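You operate a simulated robot arm through the tools that you are given. There is no shell and no other tool.

You are at the controls of a simulated robot arm. One attempt, no reset.

## Task
Roll the lint off the jumper and put the roller back in its drawer.
Fine: shut the drawer; the jumper stays on the board. What is to be rubbed or washed off counts as gone when no trace of it is left.

It is judged by the outcome, as a careful person would: the job done as asked, and still so three seconds after it is handed in. It fails if anything else is knocked over, pushed out of place, dropped, spilled or broken.

## Robot
A 7-joint arm with a two-finger parallel gripper on a trunk, on a base that moves. Base frame: it is fixed to the floor where the robot stands at the start and does not move with it; the origin is under the middle of the robot, x ahead of it, y to its left, z up. Readings come in mm, degrees, newtons and seconds.
It reaches about 1112 mm from its shoulder. Its first joint turns from -166.0 to 166.0 degrees. Places, roughly: folded pink cloth (11x7x3 cm) [800, 0, 800]; inside of the shallow laundry drawer [900, 200, 800]; shallow laundry drawer [800, 100, 800]. Payload 3.43 kg.
The TCP is the grasp point between the finger pads, 34 mm short of the fingertips. In the tool frame z runs along the fingers and y along their closing line. The gripper opens to 128 mm. The fingers are 24 mm wide and 12 mm thick; the gripper's body (48 by 130 mm) begins 96 mm behind the TCP.
Orientation is that of the tool frame in the base frame, as [roll, pitch, yaw] about the fixed x, y, z axes, in that order (R = Rz(yaw) Ry(pitch) Rx(roll)). With the fingers straight down and closing along the base's y, the tool's x points along the base's -x, its y along +y and its z along -z.

## Interface
- The arm moves only by the tool step_arm. Its argument "plan" is a list of rows, each a list of 3 entries, a list of its own where there are three numbers: the turn, a rotation vector about the base's x, y, z in degrees, then the shift along the base's x, y, z in mm, then the opening, from 0 (shut) to 1 (fully open). In form: [[[ax, ay, az], [tx, ty, tz], hand], ...]. A call has 1 to 20 rows; each row shifts and turns the commanded pose from where the row before left it. Rows are played at 5 a second. More than 50 mm and 8.6 degrees between two rows, or a gripper value outside its range, and nothing of the call is played. Where a pose cannot be reached the arm comes as near as it can. A force on the tool above 80 N (or 10 N above the force at the start of the call, whichever is more), or a blocked arm, ends the call early, and 0.2 s more pass. The fingers move at their own pace (about 153 mm/s each) and stop on an object; they squeeze with about 35 N. The grip force told is the motor's: it shows also when the fingers shut on nothing. Time passes only in rows, and 0.2 s behind the last, so rows that do not move let the fingers close. The reply holds the time, the measured pose of the TCP, the force on the tool along the base axes, the opening and the grip force, in the units named above and with some noise, with the torque about the TCP (base axes, N m) and any sound that the robot's microphone picked up.
- Cameras (640 x 400 px; columns grow to the right, rows downward): "scene" is now at [188.5, 190.2, 1371.7]; the picture's right is [-0.46, -0.89, 0.01], its down [-0.48, 0.24, -0.84] and it looks along [0.75, -0.39, -0.54] (base axes); focal length 233 px, centre (320, 200). "wrist" rides on the gripper at [76, -11, -160] in the tool frame; the picture's right is [0.15, 0.99, 0.00], its down [-0.88, 0.13, -0.46] and it looks along [-0.45, 0.07, 0.89] (tool axes); focal length 234 px, centre (320, 200). There is no depth. A picture from a camera that has moved, and an enlarged one, comes with that camera's place and axes in the base frame and with its lens.
- get_image(camera): a new picture of that camera. The clock stands still meanwhile.
- steer(legs): drives the robot by 1 to 6 legs, each [ahead, turn to the left] in mm and degrees, along the robot's own axes; the way and the turn of a leg run together, so that a leg with both is an arc; at most 1500 mm and 180 degrees a leg. The arm and the cameras ride along, it lands a little off, and it stops where it bumps. It gives what a move gives.
- aim_head(pan, tilt): turns the head with the scene camera to pan (to the left, within 120 degrees either way) and tilt (down, from -29 to 69), counted from straight ahead of the robot. It gives what a move gives.
- enlarge(camera, box): a new picture of the part [left, top, right, bottom] of that camera's present view, enlarged. The clock stands still meanwhile.
- sign_off(): hands the job in; it is judged then, once.

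Places have to be worked out from the pictures, the camera data and where the tool is seen. Open the gripper and draw the arm clear of the work before you hand the job in, unless the task says otherwise.

The tools are called after "Emit:" by a JSON object that holds its "name" and its "arguments". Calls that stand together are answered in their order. step_arm: Moves the arm, as the interface text tells. Its arguments: {"type":"object","properties":{"plan":{"type":"array","items":{"type":"array"}}},"required":["plan"]} The other tools are called the same way: steer (legs) drives the base; aim_head (pan, tilt) turns the head that bears the scene camera; get_image (camera) takes a picture; enlarge (camera, box) takes an enlarged picture of a part of a camera's view; sign_off () hands the job in.

At the start:

```text
time_s: 0.0
position: [583.9, 74.8, 1257.7]
orientation: [180.0, -0.1, -180.0]
force: [-0.1, 0.1, 1.2]
wrist_torque: [0.0, -0.05, 0.01]
gripper_width: 128.0
finger_force: 0.1
robot x, y, heading: [2.8, -5.5, -0.1]
head pan, tilt (commanded): [-27.4, 32.0]
```

scene: 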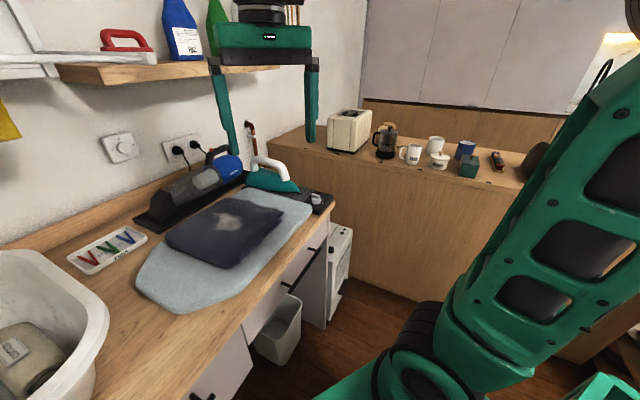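
wrist: 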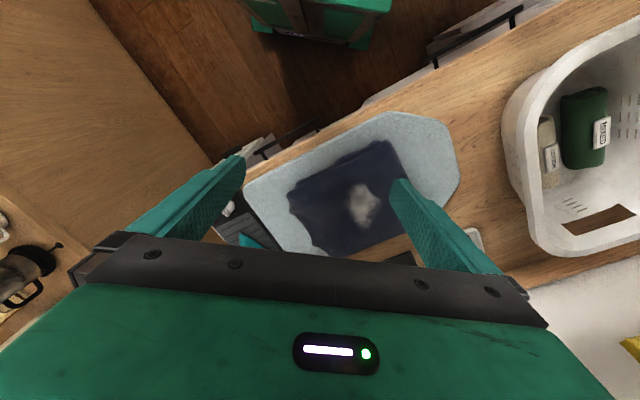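

The first pictures show a counter with an ironing board, a dark jumper with a pale lint patch, and drawers under the counter. I'll look closer at the board area and drawer fronts before moving anything.

Emit:
{"name": "enlarge", "arguments": {"camera": "scene", "box": [60, 120, 360, 320]}}

Emit:
{"name": "enlarge", "arguments": {"camera": "scene", "box": [180, 200, 380, 400]}}

Emit:
{"name": "enlarge", "arguments": {"camera": "wrist", "box": [200, 60, 520, 280]}}

```text
2.00 times, centred on (210, 220) of scene
camera zoom: at [188.5, 190.2, 1371.7], right [-0.46, -0.89, 0.01], down [-0.48, 0.24, -0.84], along [0.75, -0.39, -0.54], focal length 466 px, centre (540, 160)
```

zoom: 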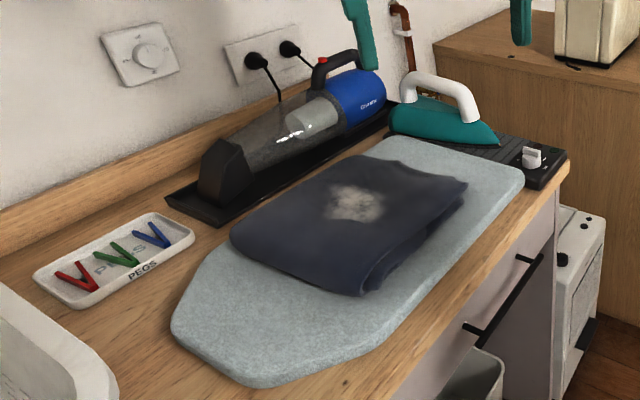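

```text
2.00 times, centred on (280, 300) of scene
camera zoom: at [188.5, 190.2, 1371.7], right [-0.46, -0.89, 0.01], down [-0.48, 0.24, -0.84], along [0.75, -0.39, -0.54], focal length 466 px, centre (400, 0)
```

zoom: 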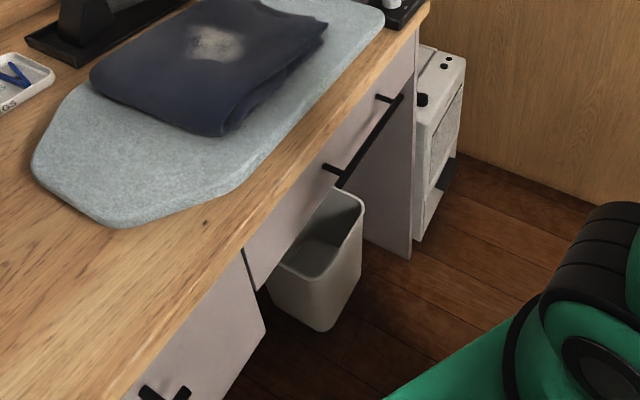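

```text
1.82 times, centred on (360, 170) of wrist
camera zoom: at [509.4, 64.5, 1417.0], right [-0.15, 0.99, 0.0], down [0.88, 0.13, 0.45], along [0.45, 0.07, -0.89], focal length 426 px, centre (247, 254)
```

zoom: 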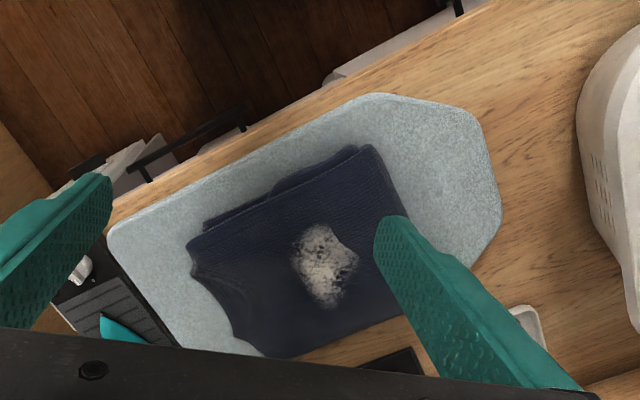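

The drawer with the long black bar handle appears to be the shallow laundry drawer, under the ironing board. I'll aim the head further down and more ahead to see the drawer front and its handle better.

Emit:
{"name": "aim_head", "arguments": {"pan": -5, "tilt": 45}}

```text
time_s: 0.9
position: [567.9, 76.0, 1264.2]
orientation: [-180.0, 0.7, 179.9]
force: [-0.5, 0.6, 1.1]
wrist_torque: [0.0, 0.0, 0.02]
gripper_width: 128.0
finger_force: 0.0
robot x, y, heading: [1.4, -5.1, -0.2]
head pan, tilt (commanded): [-5.0, 45.0]
```

Head moved; the arm sagged slightly as the time passed. Now a picture from the scene camera.

Emit:
{"name": "get_image", "arguments": {"camera": "scene"}}

Emit:
{"name": "get_image", "arguments": {"camera": "wrist"}}

```text
taken
camera scene: at [189.8, 224.2, 1352.2], right [-0.09, -1.0, 0.0], down [-0.71, 0.06, -0.7], along [0.69, -0.06, -0.72], focal length 233 px, centre (320, 200)
```

scene: 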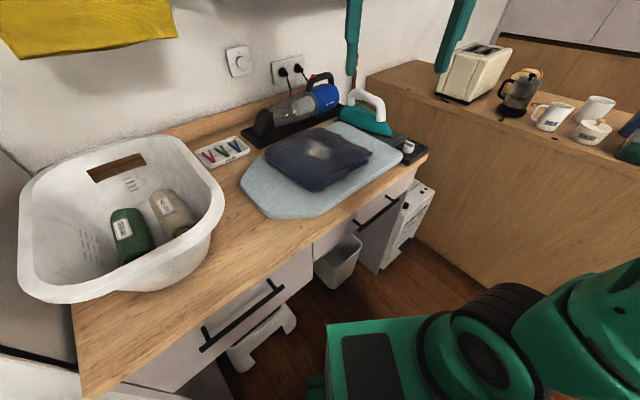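

```text
taken
camera wrist: at [491.4, 64.4, 1423.1], right [-0.15, 0.99, 0.0], down [0.87, 0.13, 0.47], along [0.46, 0.07, -0.88], focal length 234 px, centre (320, 200)
```

wrist: 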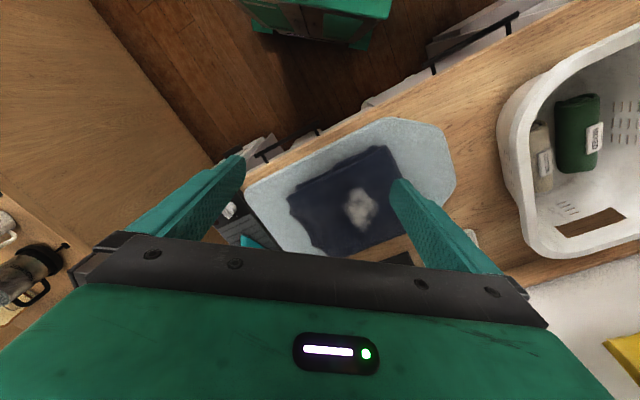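

Two handled drawer fronts are now in view: one below the board and one below the basket. I'll zoom on both to locate them.

Emit:
{"name": "enlarge", "arguments": {"camera": "scene", "box": [180, 180, 440, 360]}}

Emit:
{"name": "enlarge", "arguments": {"camera": "scene", "box": [300, 130, 460, 290]}}

Emit:
{"name": "enlarge", "arguments": {"camera": "scene", "box": [60, 240, 340, 400]}}

```text
2.22 times, centred on (310, 270) of scene
camera zoom: at [189.8, 224.2, 1352.2], right [-0.09, -1.0, 0.0], down [-0.71, 0.06, -0.7], along [0.69, -0.06, -0.72], focal length 517 px, centre (342, 44)
```

zoom: 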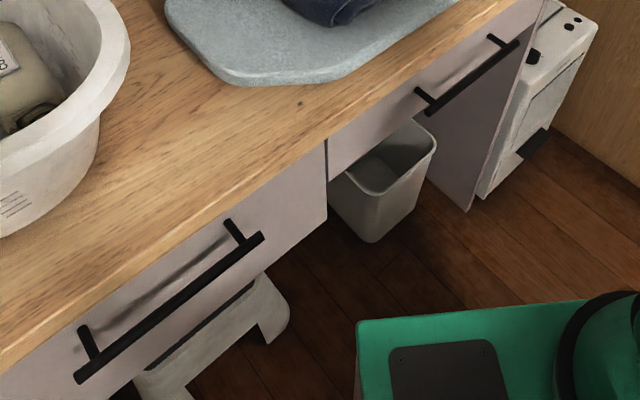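

```text
2.50 times, centred on (380, 210) of scene
camera zoom: at [189.8, 224.2, 1352.2], right [-0.09, -1.0, 0.0], down [-0.71, 0.06, -0.7], along [0.69, -0.06, -0.72], focal length 582 px, centre (170, 175)
```

zoom: 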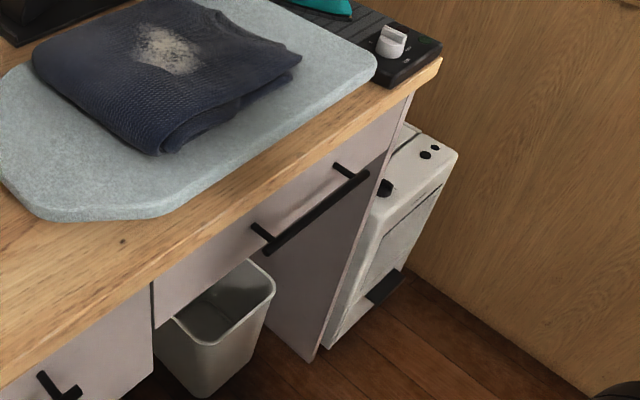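

```text
2.29 times, centred on (200, 320) of scene
camera zoom: at [189.8, 224.2, 1352.2], right [-0.09, -1.0, 0.0], down [-0.71, 0.06, -0.7], along [0.69, -0.06, -0.72], focal length 532 px, centre (594, -74)
```

zoom: 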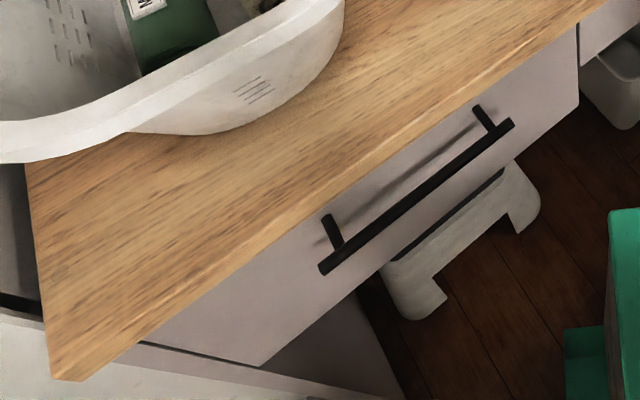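

The right drawer's handle bar works out at about (596,70)–(707,-86), z≈787, so the counter front runs at roughly -54.6° and the drawer opens toward me. I'll look down at my own base to see how much room the drawer has.

Emit:
{"name": "aim_head", "arguments": {"pan": -35, "tilt": 65}}

Emit:
{"name": "get_image", "arguments": {"camera": "scene"}}

```text
time_s: 1.8
position: [567.5, 75.4, 1263.5]
orientation: [180.0, 0.7, -180.0]
force: [0.1, -1.2, -0.2]
wrist_torque: [0.0, 0.0, 0.0]
gripper_width: 128.1
finger_force: 0.1
robot x, y, heading: [1.9, -1.0, 0.0]
head pan, tilt (commanded): [-35.0, 65.0]
```

```text
taken
camera scene: at [158.1, 196.6, 1327.6], right [-0.57, -0.82, 0.01], down [-0.75, 0.52, -0.41], along [0.33, -0.24, -0.91], focal length 233 px, centre (320, 200)
```

scene: 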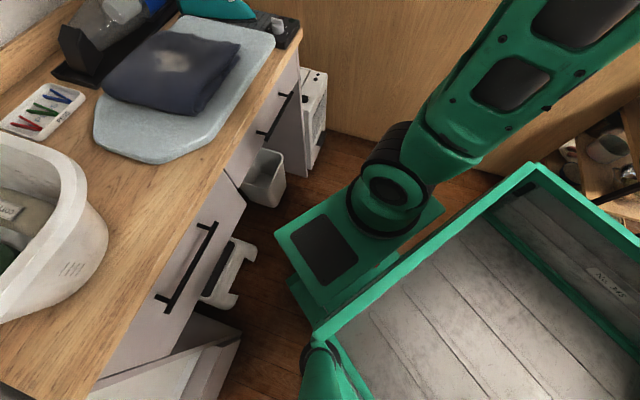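

My deck and arm pedestal stick out ahead, so backing up a little would give the drawer room to open. I'll check what is behind the robot before driving.

Emit:
{"name": "aim_head", "arguments": {"pan": 120, "tilt": 35}}

Emit:
{"name": "get_image", "arguments": {"camera": "scene"}}

Emit:
{"name": "aim_head", "arguments": {"pan": -120, "tilt": 35}}

Emit:
{"name": "get_image", "arguments": {"camera": "scene"}}

```text
time_s: 4.2
position: [567.9, 74.5, 1263.4]
orientation: [-179.9, 0.7, 180.0]
force: [0.0, 0.2, 0.0]
wrist_torque: [0.0, 0.0, -0.01]
gripper_width: 128.2
finger_force: 0.1
robot x, y, heading: [1.2, -1.9, -0.1]
head pan, tilt (commanded): [120.0, 35.0]
```

```text
taken
camera scene: at [64.9, 307.7, 1368.7], right [0.87, 0.5, -0.01], down [0.28, -0.5, -0.82], along [-0.42, 0.71, -0.57], focal length 233 px, centre (320, 200)
```

scene: 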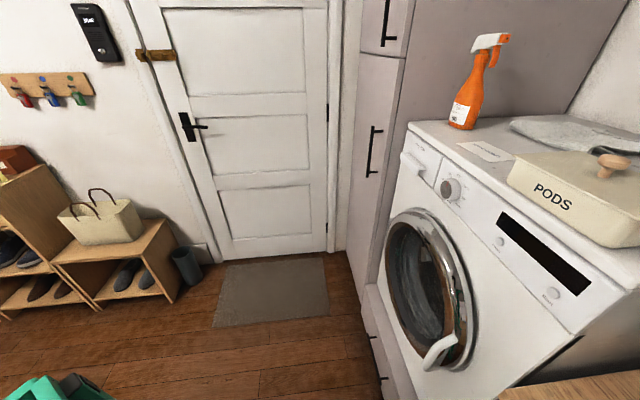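

```text
time_s: 7.6
position: [567.6, 75.8, 1264.8]
orientation: [-179.9, 0.7, 180.0]
force: [-0.4, 0.4, 0.2]
wrist_torque: [-0.01, -0.03, -0.02]
gripper_width: 128.0
finger_force: 0.0
robot x, y, heading: [0.6, -3.9, 0.3]
head pan, tilt (commanded): [-120.0, 35.0]
```

```text
taken
camera scene: at [64.9, 155.1, 1368.7], right [-0.87, 0.5, 0.01], down [0.28, 0.5, -0.82], along [-0.42, -0.71, -0.57], focal length 233 px, centre (320, 200)
```

scene: 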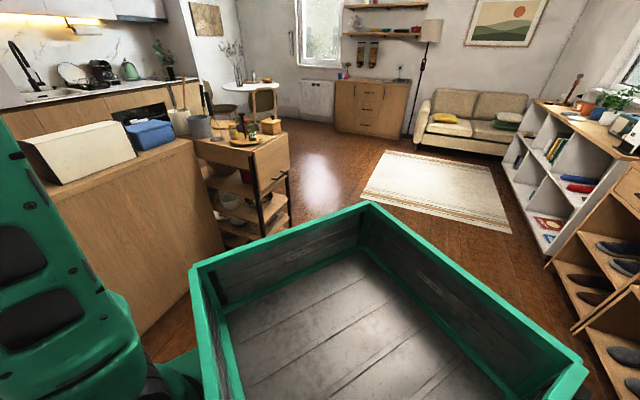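

Behind me there's more than half a metre of free floor before the shoe rack, so I can back up safely. I'll back up 230 mm to give the drawer room, with the arm high and clear of everything.

Emit:
{"name": "steer", "arguments": {"legs": [[-230, 0]]}}

Emit:
{"name": "aim_head", "arguments": {"pan": -5, "tilt": 40}}

Emit:
{"name": "get_image", "arguments": {"camera": "scene"}}

Emit:
{"name": "get_image", "arguments": {"camera": "wrist"}}

```text
time_s: 9.3
position: [340.2, 77.3, 1264.3]
orientation: [-180.0, 0.7, -179.9]
force: [-0.4, -0.2, -0.2]
wrist_torque: [0.04, -0.03, 0.0]
gripper_width: 127.8
finger_force: 0.1
robot x, y, heading: [-226.7, -6.1, 0.3]
head pan, tilt (commanded): [-120.0, 35.0]
```

```text
time_s: 11.3
position: [324.0, 74.7, 1271.0]
orientation: [180.0, 1.5, -179.9]
force: [0.4, 0.0, 0.6]
wrist_torque: [0.01, -0.01, 0.0]
gripper_width: 127.8
finger_force: 0.0
robot x, y, heading: [-228.8, -5.2, 0.0]
head pan, tilt (commanded): [-5.0, 40.0]
```

```text
taken
camera scene: at [-34.7, 224.2, 1359.4], right [-0.09, -1.0, 0.0], down [-0.65, 0.06, -0.76], along [0.75, -0.07, -0.65], focal length 233 px, centre (320, 200)
```

scene: 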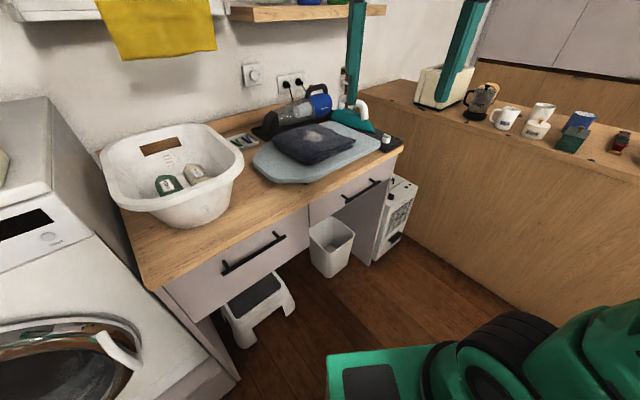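

```text
taken
camera wrist: at [245.8, 65.2, 1429.0], right [-0.15, 0.99, 0.0], down [0.87, 0.13, 0.48], along [0.47, 0.07, -0.88], focal length 234 px, centre (320, 200)
```

wrist: 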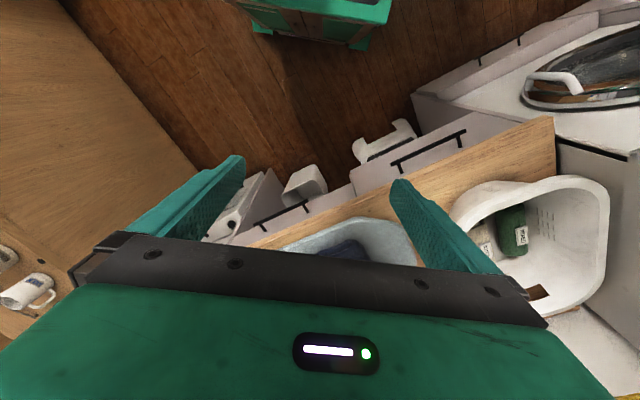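

The whole counter is now in view. I'll zoom onto the right drawer for a precise fix on its handle.

Emit:
{"name": "enlarge", "arguments": {"camera": "scene", "box": [240, 110, 420, 280]}}

Emit:
{"name": "enlarge", "arguments": {"camera": "scene", "box": [295, 160, 405, 230]}}

Emit:
{"name": "enlarge", "arguments": {"camera": "wrist", "box": [220, 140, 400, 260]}}

```text
2.35 times, centred on (330, 195) of scene
camera zoom: at [-34.7, 224.2, 1359.4], right [-0.09, -1.0, 0.0], down [-0.65, 0.06, -0.76], along [0.75, -0.07, -0.65], focal length 548 px, centre (296, 212)
```

zoom: 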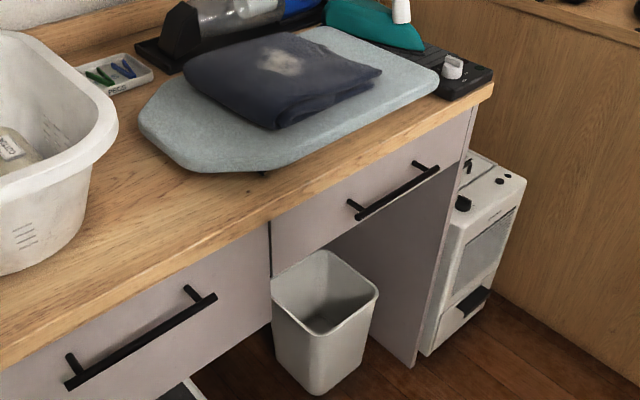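

```text
5.71 times, centred on (350, 195) of scene
camera zoom: at [-34.7, 224.2, 1359.4], right [-0.09, -1.0, 0.0], down [-0.65, 0.06, -0.76], along [0.75, -0.07, -0.65], focal length 1330 px, centre (149, 229)
```

zoom: 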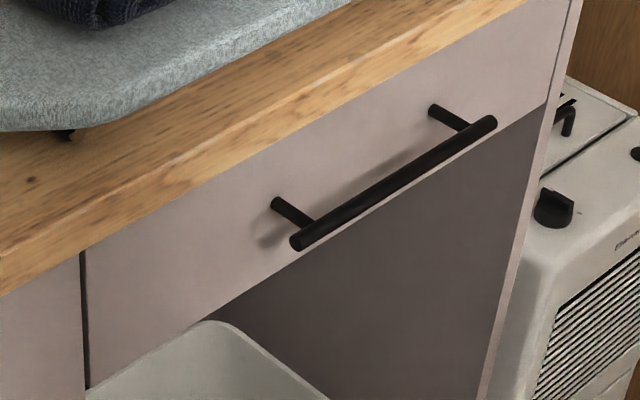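

```text
3.33 times, centred on (310, 200) of wrist
camera zoom: at [245.8, 65.2, 1429.0], right [-0.15, 0.99, 0.0], down [0.87, 0.13, 0.48], along [0.47, 0.07, -0.88], focal length 781 px, centre (353, 200)
```

zoom: 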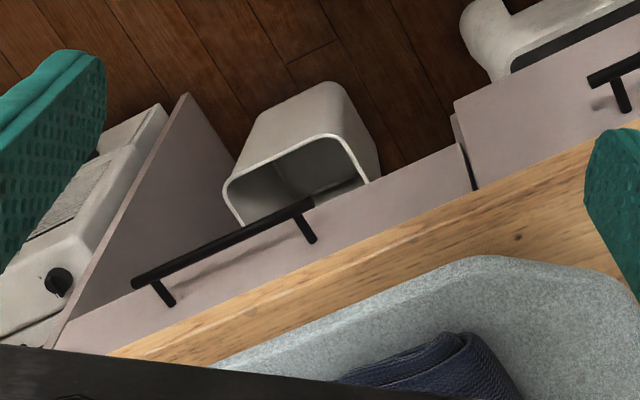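

Triangulated from both cameras, the handle bar runs from about (592,74,798) to (703,-84,800), standing roughly 34 mm off the front. I'll turn the gripper in stages so it closes across the bar, first yawing -55° while coming down in free air.

Emit:
{"name": "step_arm", "arguments": {"plan": [[[0, 0, -7.84], [14, -19, -17], 1], [[0, 0, -7.84], [14, -19, -17], 1], [[0, 0, -7.84], [14, -19, -17], 1], [[0, 0, -7.84], [14, -19, -17], 1], [[0, 0, -7.84], [14, -19, -17], 1], [[0, 0, -7.84], [14, -19, -17], 1], [[0, 0, -7.84], [14, -19, -17], 1], [[0, 0, 0], [0, 0, 0], 1]]}}

```text
time_s: 13.1
position: [421.0, -57.4, 1150.7]
orientation: [-179.9, 1.4, 125.3]
force: [-0.5, 0.6, 1.0]
wrist_torque: [0.01, 0.0, 0.0]
gripper_width: 128.1
finger_force: 0.1
robot x, y, heading: [-226.2, -2.3, 0.2]
head pan, tilt (commanded): [-5.0, 40.0]
```

Yaw is right. Now I tilt the fingers 55° forward toward the counter while moving to a pre-grasp point about 100 mm short of the bar, with the gripper opened only part way.

Emit:
{"name": "step_arm", "arguments": {"plan": [[[4.52, -6.43, 0], [15, 0, -30], 0.43], [[4.52, -6.43, 0], [15, 0, -30], 0.43], [[4.52, -6.43, 0], [15, 0, -30], 0.43], [[4.52, -6.43, 0], [15, 0, -30], 0.43], [[4.52, -6.43, 0], [15, 0, -30], 0.43], [[4.52, -6.43, 0], [15, 0, -30], 0.43], [[4.52, -6.43, 0], [15, 0, -30], 0.43], [[0, 0, 0], [15, 2, -30], 0.43], [[0, 0, 0], [15, 2, -30], 0.43], [[0, 0, 0], [0, 0, 0], 0.43]]}}

Emit:
{"name": "get_image", "arguments": {"camera": "scene"}}

Emit:
{"name": "get_image", "arguments": {"camera": "wrist"}}

```text
time_s: 15.3
position: [557.7, -52.9, 881.6]
orientation: [125.1, 0.9, 124.0]
force: [-0.2, -0.7, -0.9]
wrist_torque: [-0.01, 0.01, 0.01]
gripper_width: 55.0
finger_force: 0.0
robot x, y, heading: [-229.5, -1.0, 0.2]
head pan, tilt (commanded): [-5.0, 40.0]
```

```text
taken
camera scene: at [-34.6, 224.2, 1359.4], right [-0.09, -1.0, 0.0], down [-0.65, 0.05, -0.76], along [0.75, -0.07, -0.65], focal length 233 px, centre (320, 200)
```

scene: 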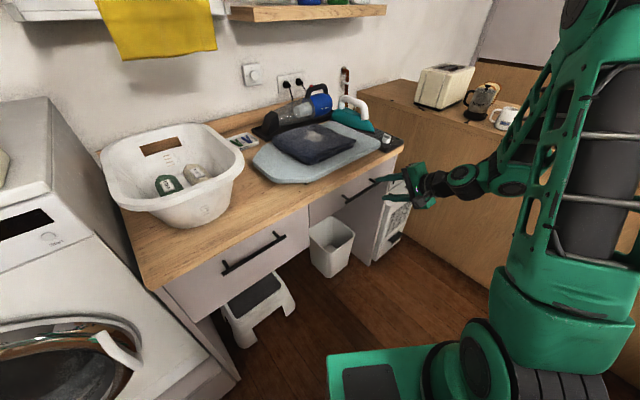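

```text
taken
camera wrist: at [401.8, -64.6, 963.4], right [0.38, 0.45, 0.81], down [0.24, -0.89, 0.38], along [0.89, 0.05, -0.45], focal length 234 px, centre (320, 200)
```

wrist: 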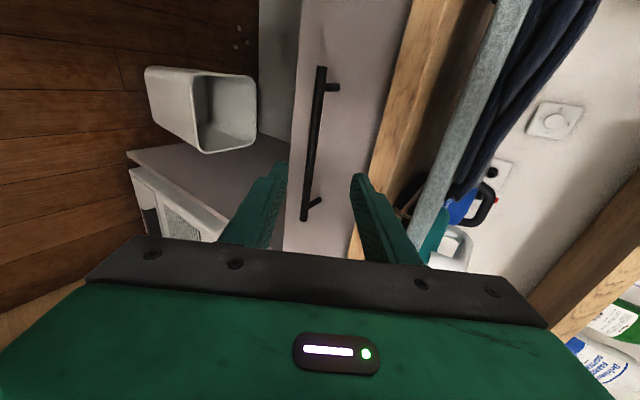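

The close wrist view confirms the handle position (mid about (648,-6,798)). I'll correct sideways slightly and advance along the finger direction to put the bar between the fingers, stopping just short first.

Emit:
{"name": "step_arm", "arguments": {"plan": [[[0, 0, 0], [1, -11, -8], 0.43], [[0, 0, 0], [17, 11.2, -14.3], 0.43], [[0, 0, 0], [17, 11.2, -14.3], 0.43], [[0, 0, 0], [17, 11.2, -14.3], 0.43], [[0, 0, 0], [0, 0, 0], 0.43]]}}

Emit:
{"name": "get_image", "arguments": {"camera": "wrist"}}

Emit:
{"name": "enlarge", "arguments": {"camera": "scene", "box": [320, 140, 460, 230]}}

```text
time_s: 16.5
position: [609.6, -30.0, 830.6]
orientation: [124.9, 0.9, 124.0]
force: [-0.5, -0.5, 0.1]
wrist_torque: [0.03, -0.02, -0.02]
gripper_width: 54.8
finger_force: 0.0
robot x, y, heading: [-225.2, -1.5, -0.2]
head pan, tilt (commanded): [-5.0, 40.0]
```

```text
taken
camera wrist: at [453.6, -42.2, 912.2], right [0.38, 0.45, 0.81], down [0.24, -0.89, 0.38], along [0.89, 0.05, -0.45], focal length 234 px, centre (320, 200)
```

wrist: 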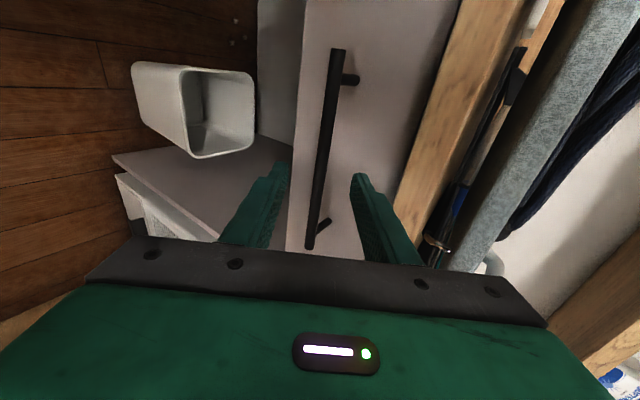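

```text
4.44 times, centred on (390, 185) of scene
camera zoom: at [-34.6, 224.2, 1359.4], right [-0.09, -1.0, 0.0], down [-0.65, 0.05, -0.76], along [0.75, -0.07, -0.65], focal length 1035 px, centre (9, 267)
```

zoom: 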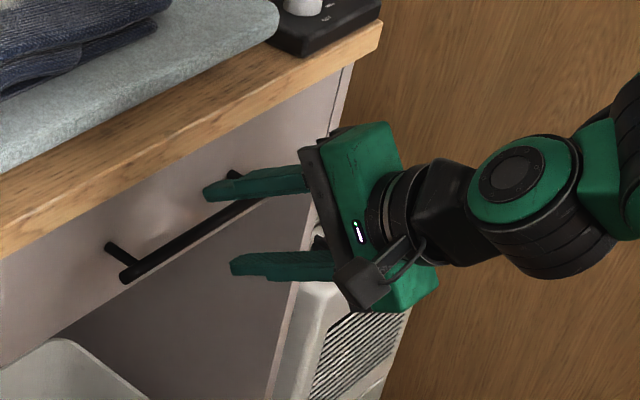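

Both fingers straddle the bar line nicely. I'll advance the last ~44 mm and close on the bar.

Emit:
{"name": "step_arm", "arguments": {"plan": [[[0, 0, 0], [15.2, 9.5, -12.5], 0.43], [[0, 0, 0], [15.2, 9.5, -12.5], 0.43], [[0, 0, 0], [0, 0, 0], 0.43]]}}

Emit:
{"name": "get_image", "arguments": {"camera": "wrist"}}

Emit:
{"name": "enlarge", "arguments": {"camera": "scene", "box": [320, 140, 460, 230]}}

```text
time_s: 17.3
position: [639.7, -11.0, 805.3]
orientation: [125.0, 0.9, 124.0]
force: [-1.7, 0.0, 0.6]
wrist_torque: [0.03, -0.08, 0.0]
gripper_width: 54.9
finger_force: 0.1
robot x, y, heading: [-226.5, -2.5, 0.1]
head pan, tilt (commanded): [-5.0, 40.0]
```

```text
taken
camera wrist: at [483.7, -23.5, 887.3], right [0.38, 0.45, 0.81], down [0.24, -0.89, 0.38], along [0.89, 0.05, -0.45], focal length 234 px, centre (320, 200)
```

wrist: 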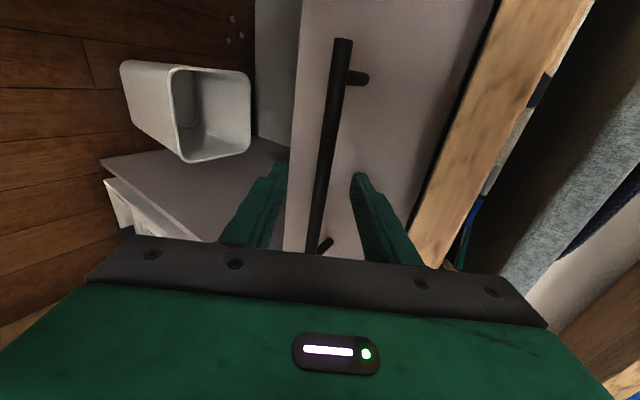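

```text
4.44 times, centred on (390, 185) of scene
camera zoom: at [-34.6, 224.2, 1359.4], right [-0.09, -1.0, 0.0], down [-0.65, 0.06, -0.76], along [0.75, -0.07, -0.65], focal length 1035 px, centre (9, 267)
```

zoom: 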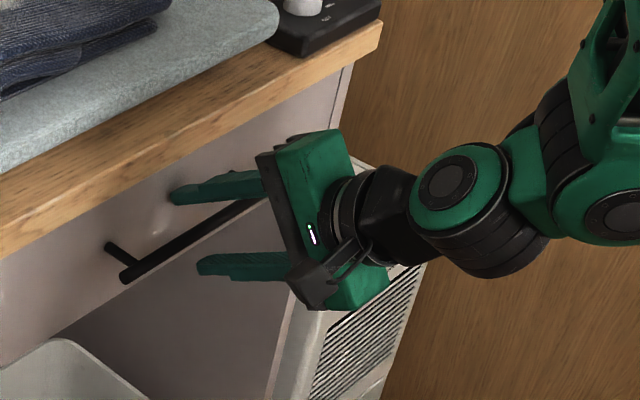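

The bar is centred between the fingers with no contact force. Closing the gripper on it now.

Emit:
{"name": "step_arm", "arguments": {"plan": [[[0, 0, 0], [0, 0, 0], 0], [[0, 0, 0], [0, 0, 0], 0], [[0, 0, 0], [0, 0, 0], 0]]}}

```text
time_s: 18.1
position: [639.3, -11.9, 806.9]
orientation: [125.1, 0.9, 124.0]
force: [1.1, 0.4, 6.6]
wrist_torque: [-0.63, -0.54, 0.83]
gripper_width: 11.4
finger_force: 45.3
robot x, y, heading: [-222.8, -7.0, 0.2]
head pan, tilt (commanded): [-5.0, 40.0]
```

The fingers hold the bar (11.4 mm, 45 N). I'll pull the drawer out along the counter's normal, 150 mm to start.

Emit:
{"name": "step_arm", "arguments": {"plan": [[[0, 0, 0], [-12.2, -8.7, 0], 0], [[0, 0, 0], [-12.2, -8.7, 0], 0], [[0, 0, 0], [-12.2, -8.7, 0], 0], [[0, 0, 0], [-12.2, -8.7, 0], 0], [[0, 0, 0], [-12.2, -8.7, 0], 0], [[0, 0, 0], [-12.2, -8.7, 0], 0], [[0, 0, 0], [-12.2, -8.7, 0], 0], [[0, 0, 0], [-12.2, -8.7, 0], 0], [[0, 0, 0], [-12.2, -8.7, 0], 0], [[0, 0, 0], [-12.2, -8.7, 0], 0]]}}

Emit:
{"name": "get_image", "arguments": {"camera": "scene"}}

Emit:
{"name": "get_image", "arguments": {"camera": "wrist"}}

```text
time_s: 20.3
position: [517.3, -98.8, 806.2]
orientation: [125.1, 0.9, 123.8]
force: [13.8, -16.1, 6.7]
wrist_torque: [-0.96, -0.81, -0.01]
gripper_width: 11.7
finger_force: 45.2
robot x, y, heading: [-228.0, -0.6, 0.2]
head pan, tilt (commanded): [-5.0, 40.0]
```

```text
taken
camera scene: at [-34.3, 223.8, 1359.4], right [-0.09, -1.0, 0.0], down [-0.65, 0.06, -0.76], along [0.75, -0.07, -0.65], focal length 233 px, centre (320, 200)
```

scene: 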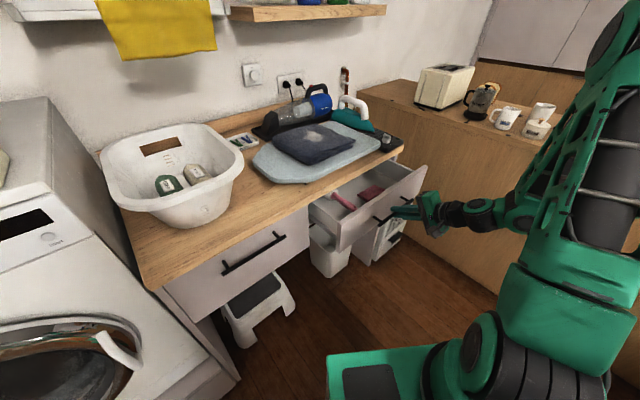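

```text
taken
camera wrist: at [362.7, -111.4, 887.7], right [0.38, 0.45, 0.81], down [0.24, -0.89, 0.38], along [0.89, 0.05, -0.45], focal length 234 px, centre (320, 200)
```

wrist: 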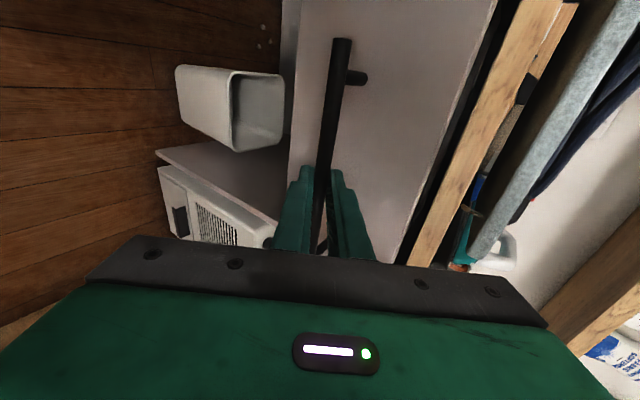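

The drawer slides out, showing a pink-handled object and the pink cloth. There's some sideways force, so the true axis is slightly more toward -y; I'll continue pulling about 90 mm with a small correction.

Emit:
{"name": "step_arm", "arguments": {"plan": [[[0, 0, 0], [-11.6, -9.5, 0], 0], [[0, 0, 0], [-11.6, -9.5, 0], 0], [[0, 0, 0], [-11.8, -9.3, 0], 0], [[0, 0, 0], [-12, -9, 0], 0], [[0, 0, 0], [-12, -9, 0], 0], [[0, 0, 0], [-12, -9, 0], 0]]}}

Emit:
{"name": "enlarge", "arguments": {"camera": "scene", "box": [290, 140, 450, 260]}}

```text
time_s: 21.7
position: [451.4, -125.1, 799.0]
orientation: [125.7, -1.3, 125.5]
force: [-44.3, 59.0, -14.1]
wrist_torque: [-1.01, -0.11, 2.36]
gripper_width: 12.1
finger_force: 45.4
out of reach, approached as far as the arm can: row 5, 6
robot x, y, heading: [-227.0, -4.3, -0.1]
head pan, tilt (commanded): [-5.0, 40.0]
```

```text
3.33 times, centred on (370, 200) of scene
camera zoom: at [-36.4, 226.2, 1359.3], right [-0.08, -1.0, 0.0], down [-0.65, 0.05, -0.76], along [0.76, -0.06, -0.65], focal length 776 px, centre (153, 200)
```

zoom: 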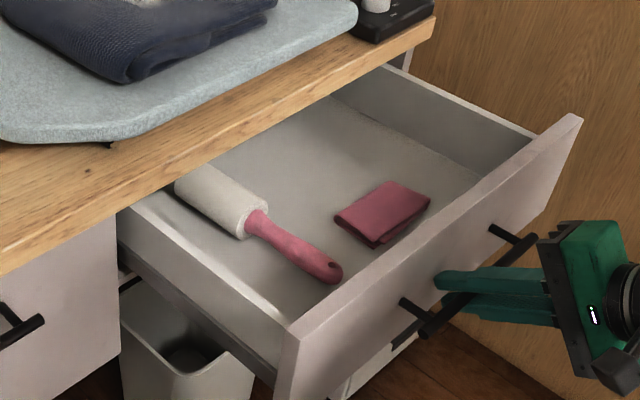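

The drawer is about 220 mm open, with a lint roller (pink handle, white head) and the pink cloth clearly visible. My last rows hit the arm's limit and strain has built up, so I'll ease back inward a little to relax it.

Emit:
{"name": "step_arm", "arguments": {"plan": [[[0, 0, 0], [6, 4.5, 0], 0], [[0, 0, 0], [0, 0, 0], 0]]}}

```text
time_s: 22.3
position: [462.9, -130.9, 798.3]
orientation: [125.2, 0.6, 124.2]
force: [-23.5, 34.4, -11.7]
wrist_torque: [-0.67, -0.52, 0.57]
gripper_width: 11.8
finger_force: 44.8
robot x, y, heading: [-227.2, -1.1, -0.1]
head pan, tilt (commanded): [-5.0, 40.0]
```

The remaining sideways force is just friction along the bar. I'll open the fingers to release it and retreat along the finger axis.

Emit:
{"name": "step_arm", "arguments": {"plan": [[[0, 0, 0], [0, 0, 0], 0.43], [[0, 0, 0], [0, 0, 0], 0.43], [[0, 0, 0], [0, 0, 0], 0.43]]}}

Emit:
{"name": "get_image", "arguments": {"camera": "wrist"}}

Emit:
{"name": "enlarge", "arguments": {"camera": "scene", "box": [290, 140, 450, 260]}}

```text
time_s: 23.1
position: [466.6, -134.4, 797.7]
orientation: [124.9, 1.0, 123.8]
force: [0.2, -0.2, 0.0]
wrist_torque: [0.0, 0.0, 0.03]
gripper_width: 55.2
finger_force: 0.0
robot x, y, heading: [-225.0, -1.9, 0.5]
head pan, tilt (commanded): [-5.0, 40.0]
```

```text
taken
camera wrist: at [310.3, -146.6, 880.3], right [0.38, 0.45, 0.81], down [0.24, -0.89, 0.38], along [0.89, 0.05, -0.45], focal length 234 px, centre (320, 200)
```

wrist: 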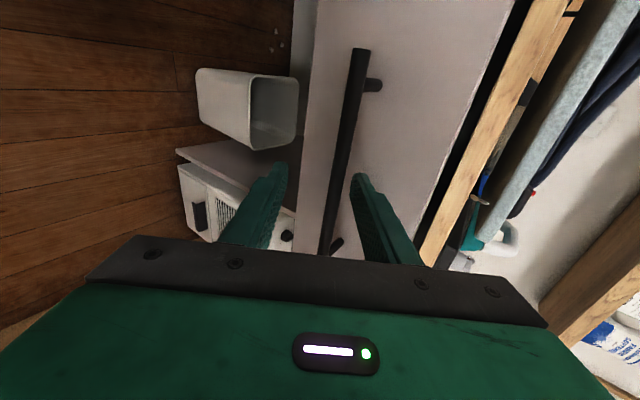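

```text
3.33 times, centred on (370, 200) of scene
camera zoom: at [-34.5, 224.3, 1359.4], right [-0.09, -1.0, 0.0], down [-0.65, 0.06, -0.76], along [0.75, -0.07, -0.65], focal length 776 px, centre (153, 200)
```

zoom: 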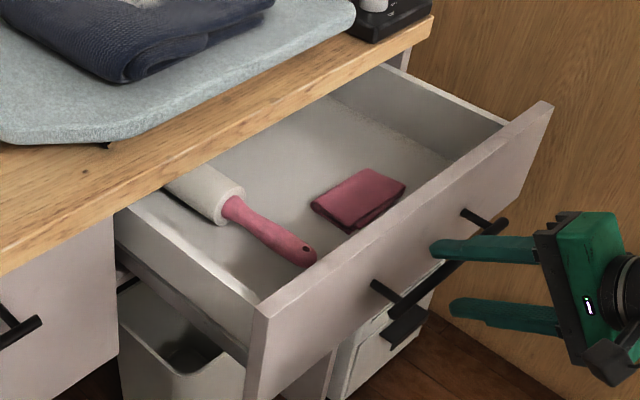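

The bar is released and the drawer stays open. Now I back the fingers off along their own axis, then lift.

Emit:
{"name": "step_arm", "arguments": {"plan": [[[0, 0, 0], [-13.7, -9, 11.5], 0.43], [[0, 0, 0], [-13.7, -9, 11.5], 0.43], [[0, 0, 0], [-13.7, -9, 11.5], 0.43], [[0, 0, 0], [-5, -3, 25], 0.43], [[0, 0, 0], [0, 0, 30], 0.43], [[0, 0, 0], [0, 0, 0], 0.43]]}}

Emit:
{"name": "get_image", "arguments": {"camera": "wrist"}}

Emit:
{"name": "get_image", "arguments": {"camera": "scene"}}

```text
time_s: 24.5
position: [460.4, -137.2, 853.7]
orientation: [125.0, 0.8, 124.1]
force: [-0.8, 1.3, -0.6]
wrist_torque: [0.02, 0.03, 0.03]
gripper_width: 55.0
finger_force: 0.1
out of reach, approached as far as the arm can: row 1, 2, 3
robot x, y, heading: [-223.6, -4.9, 0.3]
head pan, tilt (commanded): [-5.0, 40.0]
```

```text
taken
camera wrist: at [305.2, -150.3, 936.1], right [0.38, 0.45, 0.81], down [0.24, -0.89, 0.38], along [0.89, 0.05, -0.45], focal length 234 px, centre (320, 200)
```

wrist: 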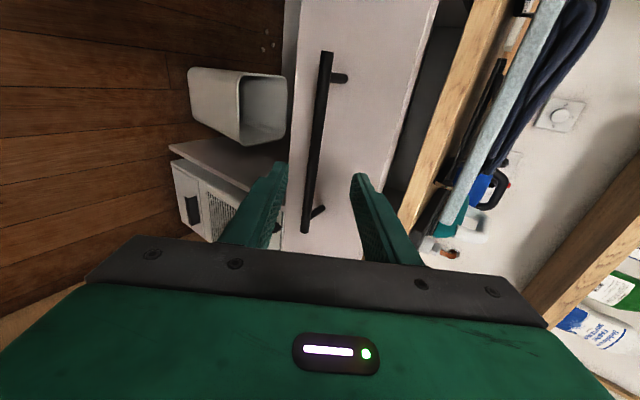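

```text
taken
camera scene: at [-34.5, 224.1, 1359.4], right [-0.09, -1.0, 0.0], down [-0.65, 0.06, -0.76], along [0.75, -0.07, -0.65], focal length 233 px, centre (320, 200)
```

scene: 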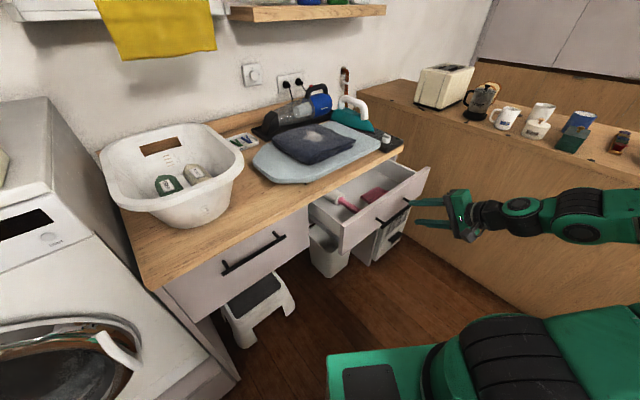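

The arm reported its close-in limit on the retreat, so I need to see whether the drawer shifted. Zooming in on the drawer again.

Emit:
{"name": "enlarge", "arguments": {"camera": "scene", "box": [290, 140, 450, 260]}}

```text
3.33 times, centred on (370, 200) of scene
camera zoom: at [-34.5, 224.1, 1359.4], right [-0.09, -1.0, 0.0], down [-0.65, 0.06, -0.76], along [0.75, -0.07, -0.65], focal length 776 px, centre (153, 200)
```

zoom: 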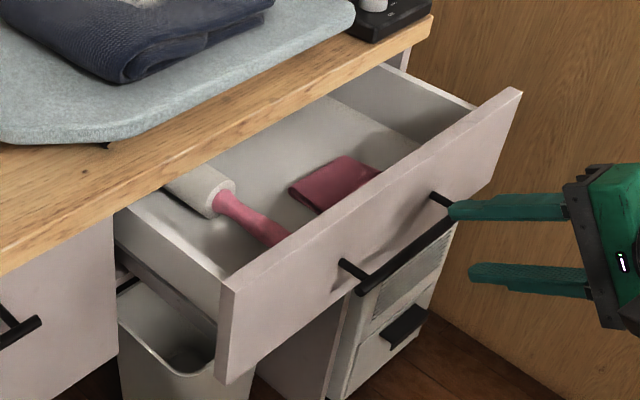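

The drawer slid back in to roughly 165 mm open as the arm hit its close-in limit. The fingers are clear of the bar, so I'll back the base another 150 mm to get a comfortable working distance.

Emit:
{"name": "steer", "arguments": {"legs": [[-150, 0]]}}

Emit:
{"name": "get_image", "arguments": {"camera": "scene"}}

Emit:
{"name": "get_image", "arguments": {"camera": "wrist"}}

```text
time_s: 25.9
position: [310.4, -137.7, 853.4]
orientation: [125.2, 1.0, 124.1]
force: [-0.2, -0.6, 0.6]
wrist_torque: [0.0, 0.03, 0.0]
gripper_width: 55.2
finger_force: 0.0
robot x, y, heading: [-378.9, -4.8, 0.2]
head pan, tilt (commanded): [-5.0, 40.0]
```

```text
taken
camera scene: at [-185.7, 224.3, 1359.4], right [-0.08, -1.0, 0.0], down [-0.65, 0.05, -0.76], along [0.75, -0.06, -0.65], focal length 233 px, centre (320, 200)
```

scene: 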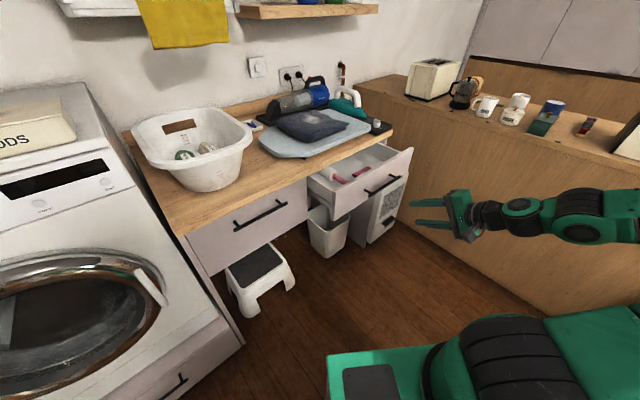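

```text
taken
camera wrist: at [154.4, -150.3, 935.2], right [0.38, 0.45, 0.81], down [0.24, -0.89, 0.38], along [0.89, 0.05, -0.45], focal length 234 px, centre (320, 200)
```

wrist: 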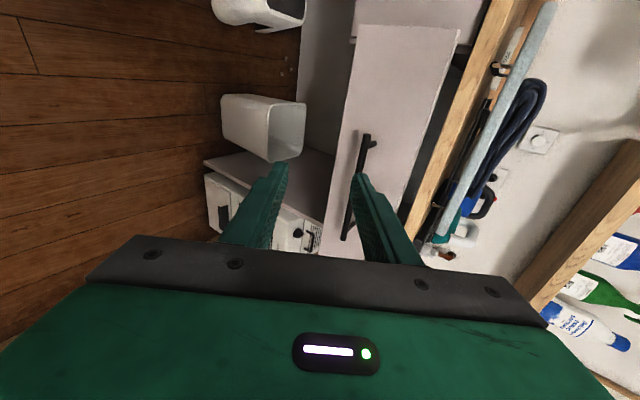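

The base moved back cleanly. Zooming to fix the handle's present position from the scene camera too.

Emit:
{"name": "enlarge", "arguments": {"camera": "scene", "box": [300, 130, 430, 230]}}

```text
4.00 times, centred on (365, 180) of scene
camera zoom: at [-185.7, 224.3, 1359.4], right [-0.08, -1.0, 0.0], down [-0.65, 0.05, -0.76], along [0.75, -0.06, -0.65], focal length 931 px, centre (140, 280)
```

zoom: 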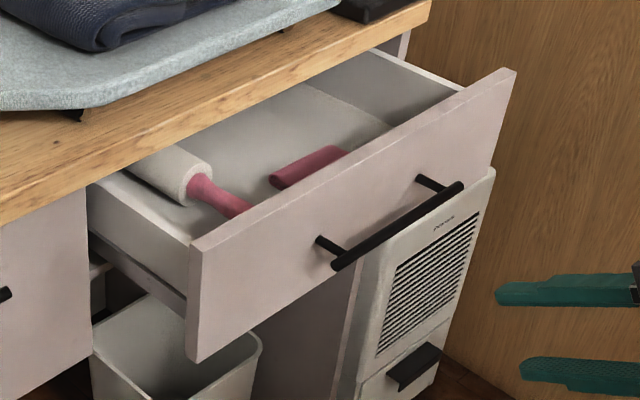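

Both cameras agree: handle mid is now at about (527,-95,799). I'll re-approach to a point 80 mm off it, then advance onto the bar.

Emit:
{"name": "step_arm", "arguments": {"plan": [[[0, 0, 0], [38.6, 0.5, -0.4], 0.43], [[0, 0, 0], [38.6, 0.5, -0.4], 0.43], [[0, 0, 0], [38.6, 0.5, -0.4], 0.43], [[0, 0, 0], [38.5, 0.3, -0.2], 0.43], [[0, 0, 0], [13.7, 9, -11.5], 0.43], [[0, 0, 0], [13.7, 9, -11.5], 0.43], [[0, 0, 0], [0, 0, 0], 0.43]]}}

Emit:
{"name": "get_image", "arguments": {"camera": "wrist"}}

```text
time_s: 27.4
position: [482.0, -118.1, 837.7]
orientation: [124.5, 1.2, 124.0]
force: [0.0, 0.4, -0.3]
wrist_torque: [0.01, 0.03, -0.01]
gripper_width: 55.0
finger_force: 0.0
robot x, y, heading: [-378.1, -6.6, 0.4]
head pan, tilt (commanded): [-5.0, 40.0]
```

```text
taken
camera wrist: at [325.4, -129.8, 917.0], right [0.37, 0.45, 0.81], down [0.24, -0.89, 0.39], along [0.9, 0.05, -0.44], focal length 234 px, centre (320, 200)
```

wrist: 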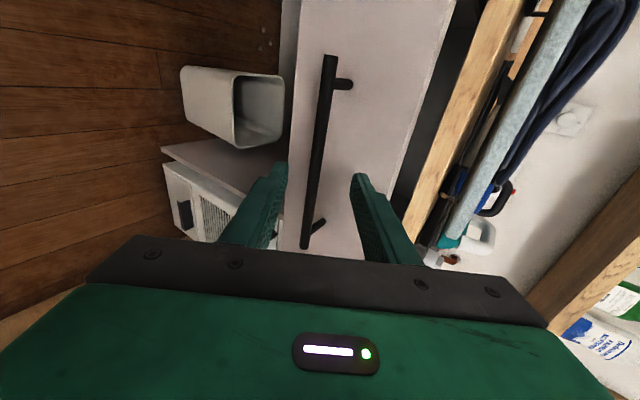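

Lined up; bar is slightly toward the lower finger, so I'll lower a few mm extra while advancing onto it, then close.

Emit:
{"name": "step_arm", "arguments": {"plan": [[[0, 0, 0], [12, 5.7, -11.5], 0.43], [[0, 0, 0], [12, 5.7, -11.5], 0.43], [[0, 0, 0], [12, 5.6, -11.5], 0.43], [[0, 0, 0], [0, 0, 0], 0.43]]}}

Emit:
{"name": "get_image", "arguments": {"camera": "wrist"}}

```text
time_s: 28.4
position: [518.1, -100.4, 802.9]
orientation: [124.5, 1.4, 124.1]
force: [0.4, -0.3, 0.1]
wrist_torque: [-0.01, 0.02, 0.03]
gripper_width: 55.2
finger_force: 0.1
robot x, y, heading: [-374.5, -4.0, 0.1]
head pan, tilt (commanded): [-5.0, 40.0]
```

```text
taken
camera wrist: at [361.1, -112.9, 882.3], right [0.37, 0.45, 0.81], down [0.24, -0.89, 0.39], along [0.9, 0.05, -0.44], focal length 234 px, centre (320, 200)
```

wrist: 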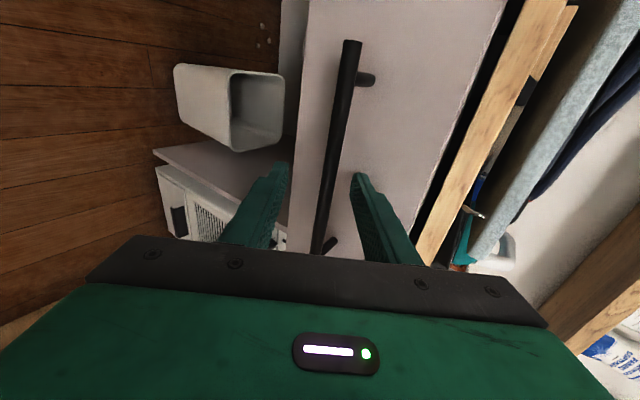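

Bar is centred between the fingers. Closing, then pulling about 100 mm further out along the drawer axis.

Emit:
{"name": "step_arm", "arguments": {"plan": [[[0, 0, 0], [0, 0, 0], 0], [[0, 0, 0], [0, 0, 0], 0], [[0, 0, 0], [0, 0, 0], 0], [[0, 0, 0], [-12.1, -8.8, 0], 0], [[0, 0, 0], [-12.1, -8.8, 0], 0], [[0, 0, 0], [-12.1, -8.8, 0], 0], [[0, 0, 0], [-12.1, -8.8, 0], 0], [[0, 0, 0], [-12.1, -8.8, 0], 0], [[0, 0, 0], [-12.1, -8.8, 0], 0], [[0, 0, 0], [-12.1, -8.8, 0], 0], [[0, 0, 0], [0, 0, 0], 0]]}}

Emit:
{"name": "enlarge", "arguments": {"camera": "scene", "box": [300, 130, 430, 230]}}

```text
time_s: 30.9
position: [433.7, -162.0, 807.2]
orientation: [123.9, 1.3, 124.0]
force: [7.5, -12.0, 60.6]
wrist_torque: [0.14, -0.98, -0.29]
gripper_width: 11.7
finger_force: 44.6
robot x, y, heading: [-378.1, -4.6, 0.5]
head pan, tilt (commanded): [-5.0, 40.0]
```

```text
4.00 times, centred on (365, 180) of scene
camera zoom: at [-187.8, 224.3, 1359.7], right [-0.08, -1.0, 0.0], down [-0.65, 0.05, -0.76], along [0.76, -0.06, -0.65], focal length 931 px, centre (140, 280)
```

zoom: 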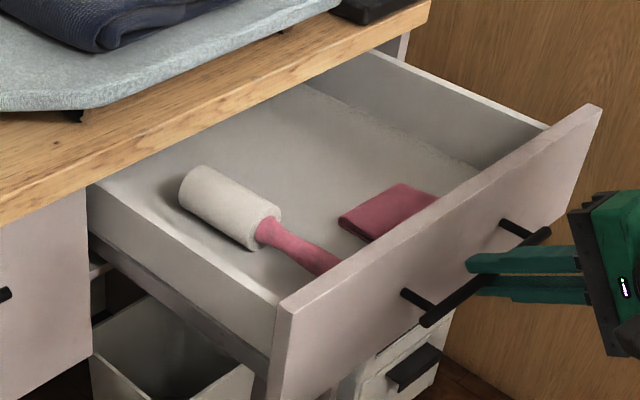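

The drawer is now about 255 mm open and the roller is fully clear of the counter edge. I'll relax the vertical load, open, and retreat along the finger axis in small steps.

Emit:
{"name": "step_arm", "arguments": {"plan": [[[0, 0, 0], [0, 0, 3], 0], [[0, 0, 0], [0, 0, 0], 0.43], [[0, 0, 0], [0, 0, 0], 0.43], [[0, 0, 0], [-6.8, -4.5, 5.8], 0.43], [[0, 0, 0], [-13.7, -9, 11.5], 0.43], [[0, 0, 0], [-13.7, -9, 11.5], 0.43], [[0, 0, 0], [-13.7, -9, 11.5], 0.43], [[0, 0, 0], [-13.7, -9, 11.5], 0.43], [[0, 0, 0], [0, 0, 0], 0.43]]}}

Emit:
{"name": "get_image", "arguments": {"camera": "wrist"}}

Emit:
{"name": "enlarge", "arguments": {"camera": "scene", "box": [300, 130, 430, 230]}}

```text
time_s: 32.9
position: [371.5, -202.9, 859.5]
orientation: [124.5, 1.3, 124.1]
force: [-0.4, 0.7, 0.2]
wrist_torque: [-0.01, 0.02, 0.02]
gripper_width: 54.9
finger_force: 0.1
robot x, y, heading: [-382.1, -1.8, 0.1]
head pan, tilt (commanded): [-5.0, 40.0]
```

```text
taken
camera wrist: at [214.3, -216.1, 938.3], right [0.37, 0.45, 0.81], down [0.24, -0.89, 0.39], along [0.9, 0.05, -0.44], focal length 234 px, centre (320, 200)
```

wrist: 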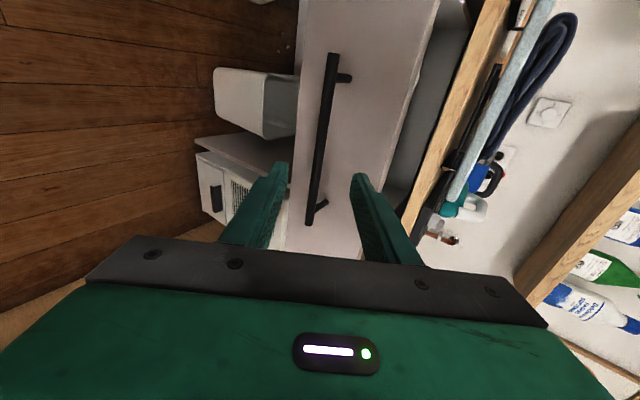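

```text
4.00 times, centred on (365, 180) of scene
camera zoom: at [-185.6, 224.3, 1359.4], right [-0.08, -1.0, 0.0], down [-0.65, 0.05, -0.76], along [0.75, -0.06, -0.65], focal length 931 px, centre (140, 280)
```

zoom: 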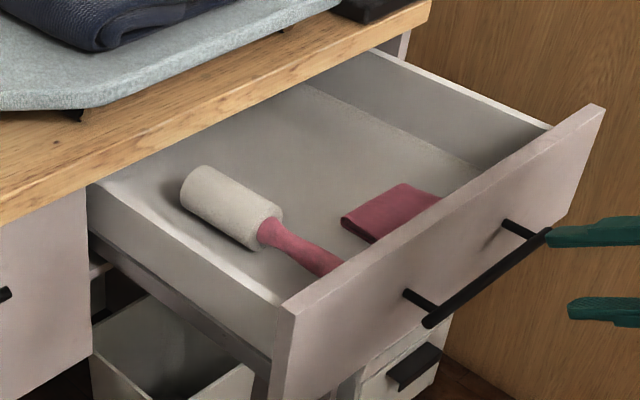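

The gripper is clear and the drawer stayed put. Now I'll lift and turn the fingers straight down, moving over the front of the drawer for a top view of the roller.

Emit:
{"name": "step_arm", "arguments": {"plan": [[[0, 0, 0], [-5, -3, 45], 0.43], [[0, 0, 0], [0, 0, 45], 0.43], [[-4.52, 6.43, 0], [8, 25, 20], 0.43], [[-4.52, 6.43, 0], [8, 25, 20], 0.43], [[-4.52, 6.43, 0], [8, 30, 20], 0.43], [[-4.52, 6.43, 0], [10, 30, 20], 0.43], [[-4.52, 6.43, 0], [12, 35, 20], 0.43], [[-4.52, 6.43, 0], [15, 35, 20], 0.43], [[-4.52, 6.43, 0], [15, 35, 15], 0.43], [[0, 0, 0], [8, 35, 0], 0.43], [[0, 0, 0], [0, 0, 0], 0.43]]}}

Emit:
{"name": "get_image", "arguments": {"camera": "wrist"}}

Emit:
{"name": "get_image", "arguments": {"camera": "scene"}}

```text
time_s: 35.2
position: [450.2, 42.7, 1084.8]
orientation: [179.6, 1.6, 125.7]
force: [-0.2, 0.1, 0.9]
wrist_torque: [0.05, -0.02, -0.02]
gripper_width: 55.0
finger_force: 0.1
robot x, y, heading: [-376.0, -5.3, 0.2]
head pan, tilt (commanded): [-5.0, 40.0]
```

```text
taken
camera wrist: at [394.8, 102.5, 1241.6], right [0.72, 0.69, 0.0], down [0.61, -0.63, 0.48], along [0.34, -0.34, -0.88], focal length 234 px, centre (320, 200)
```

wrist: 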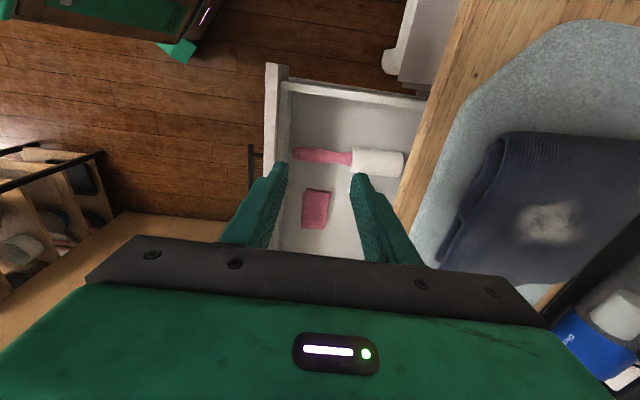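

```text
taken
camera scene: at [-185.6, 224.3, 1359.4], right [-0.08, -1.0, 0.0], down [-0.65, 0.05, -0.76], along [0.75, -0.06, -0.65], focal length 233 px, centre (320, 200)
```

scene: 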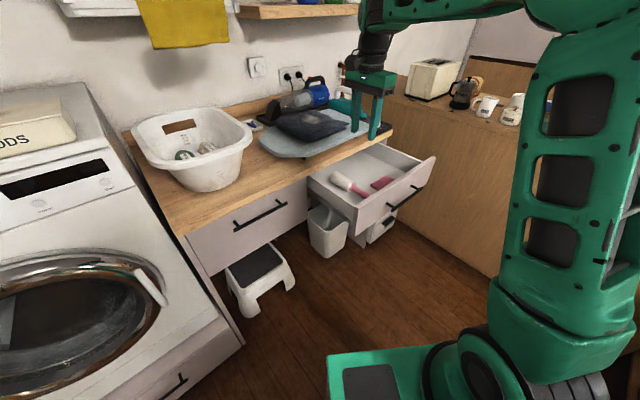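

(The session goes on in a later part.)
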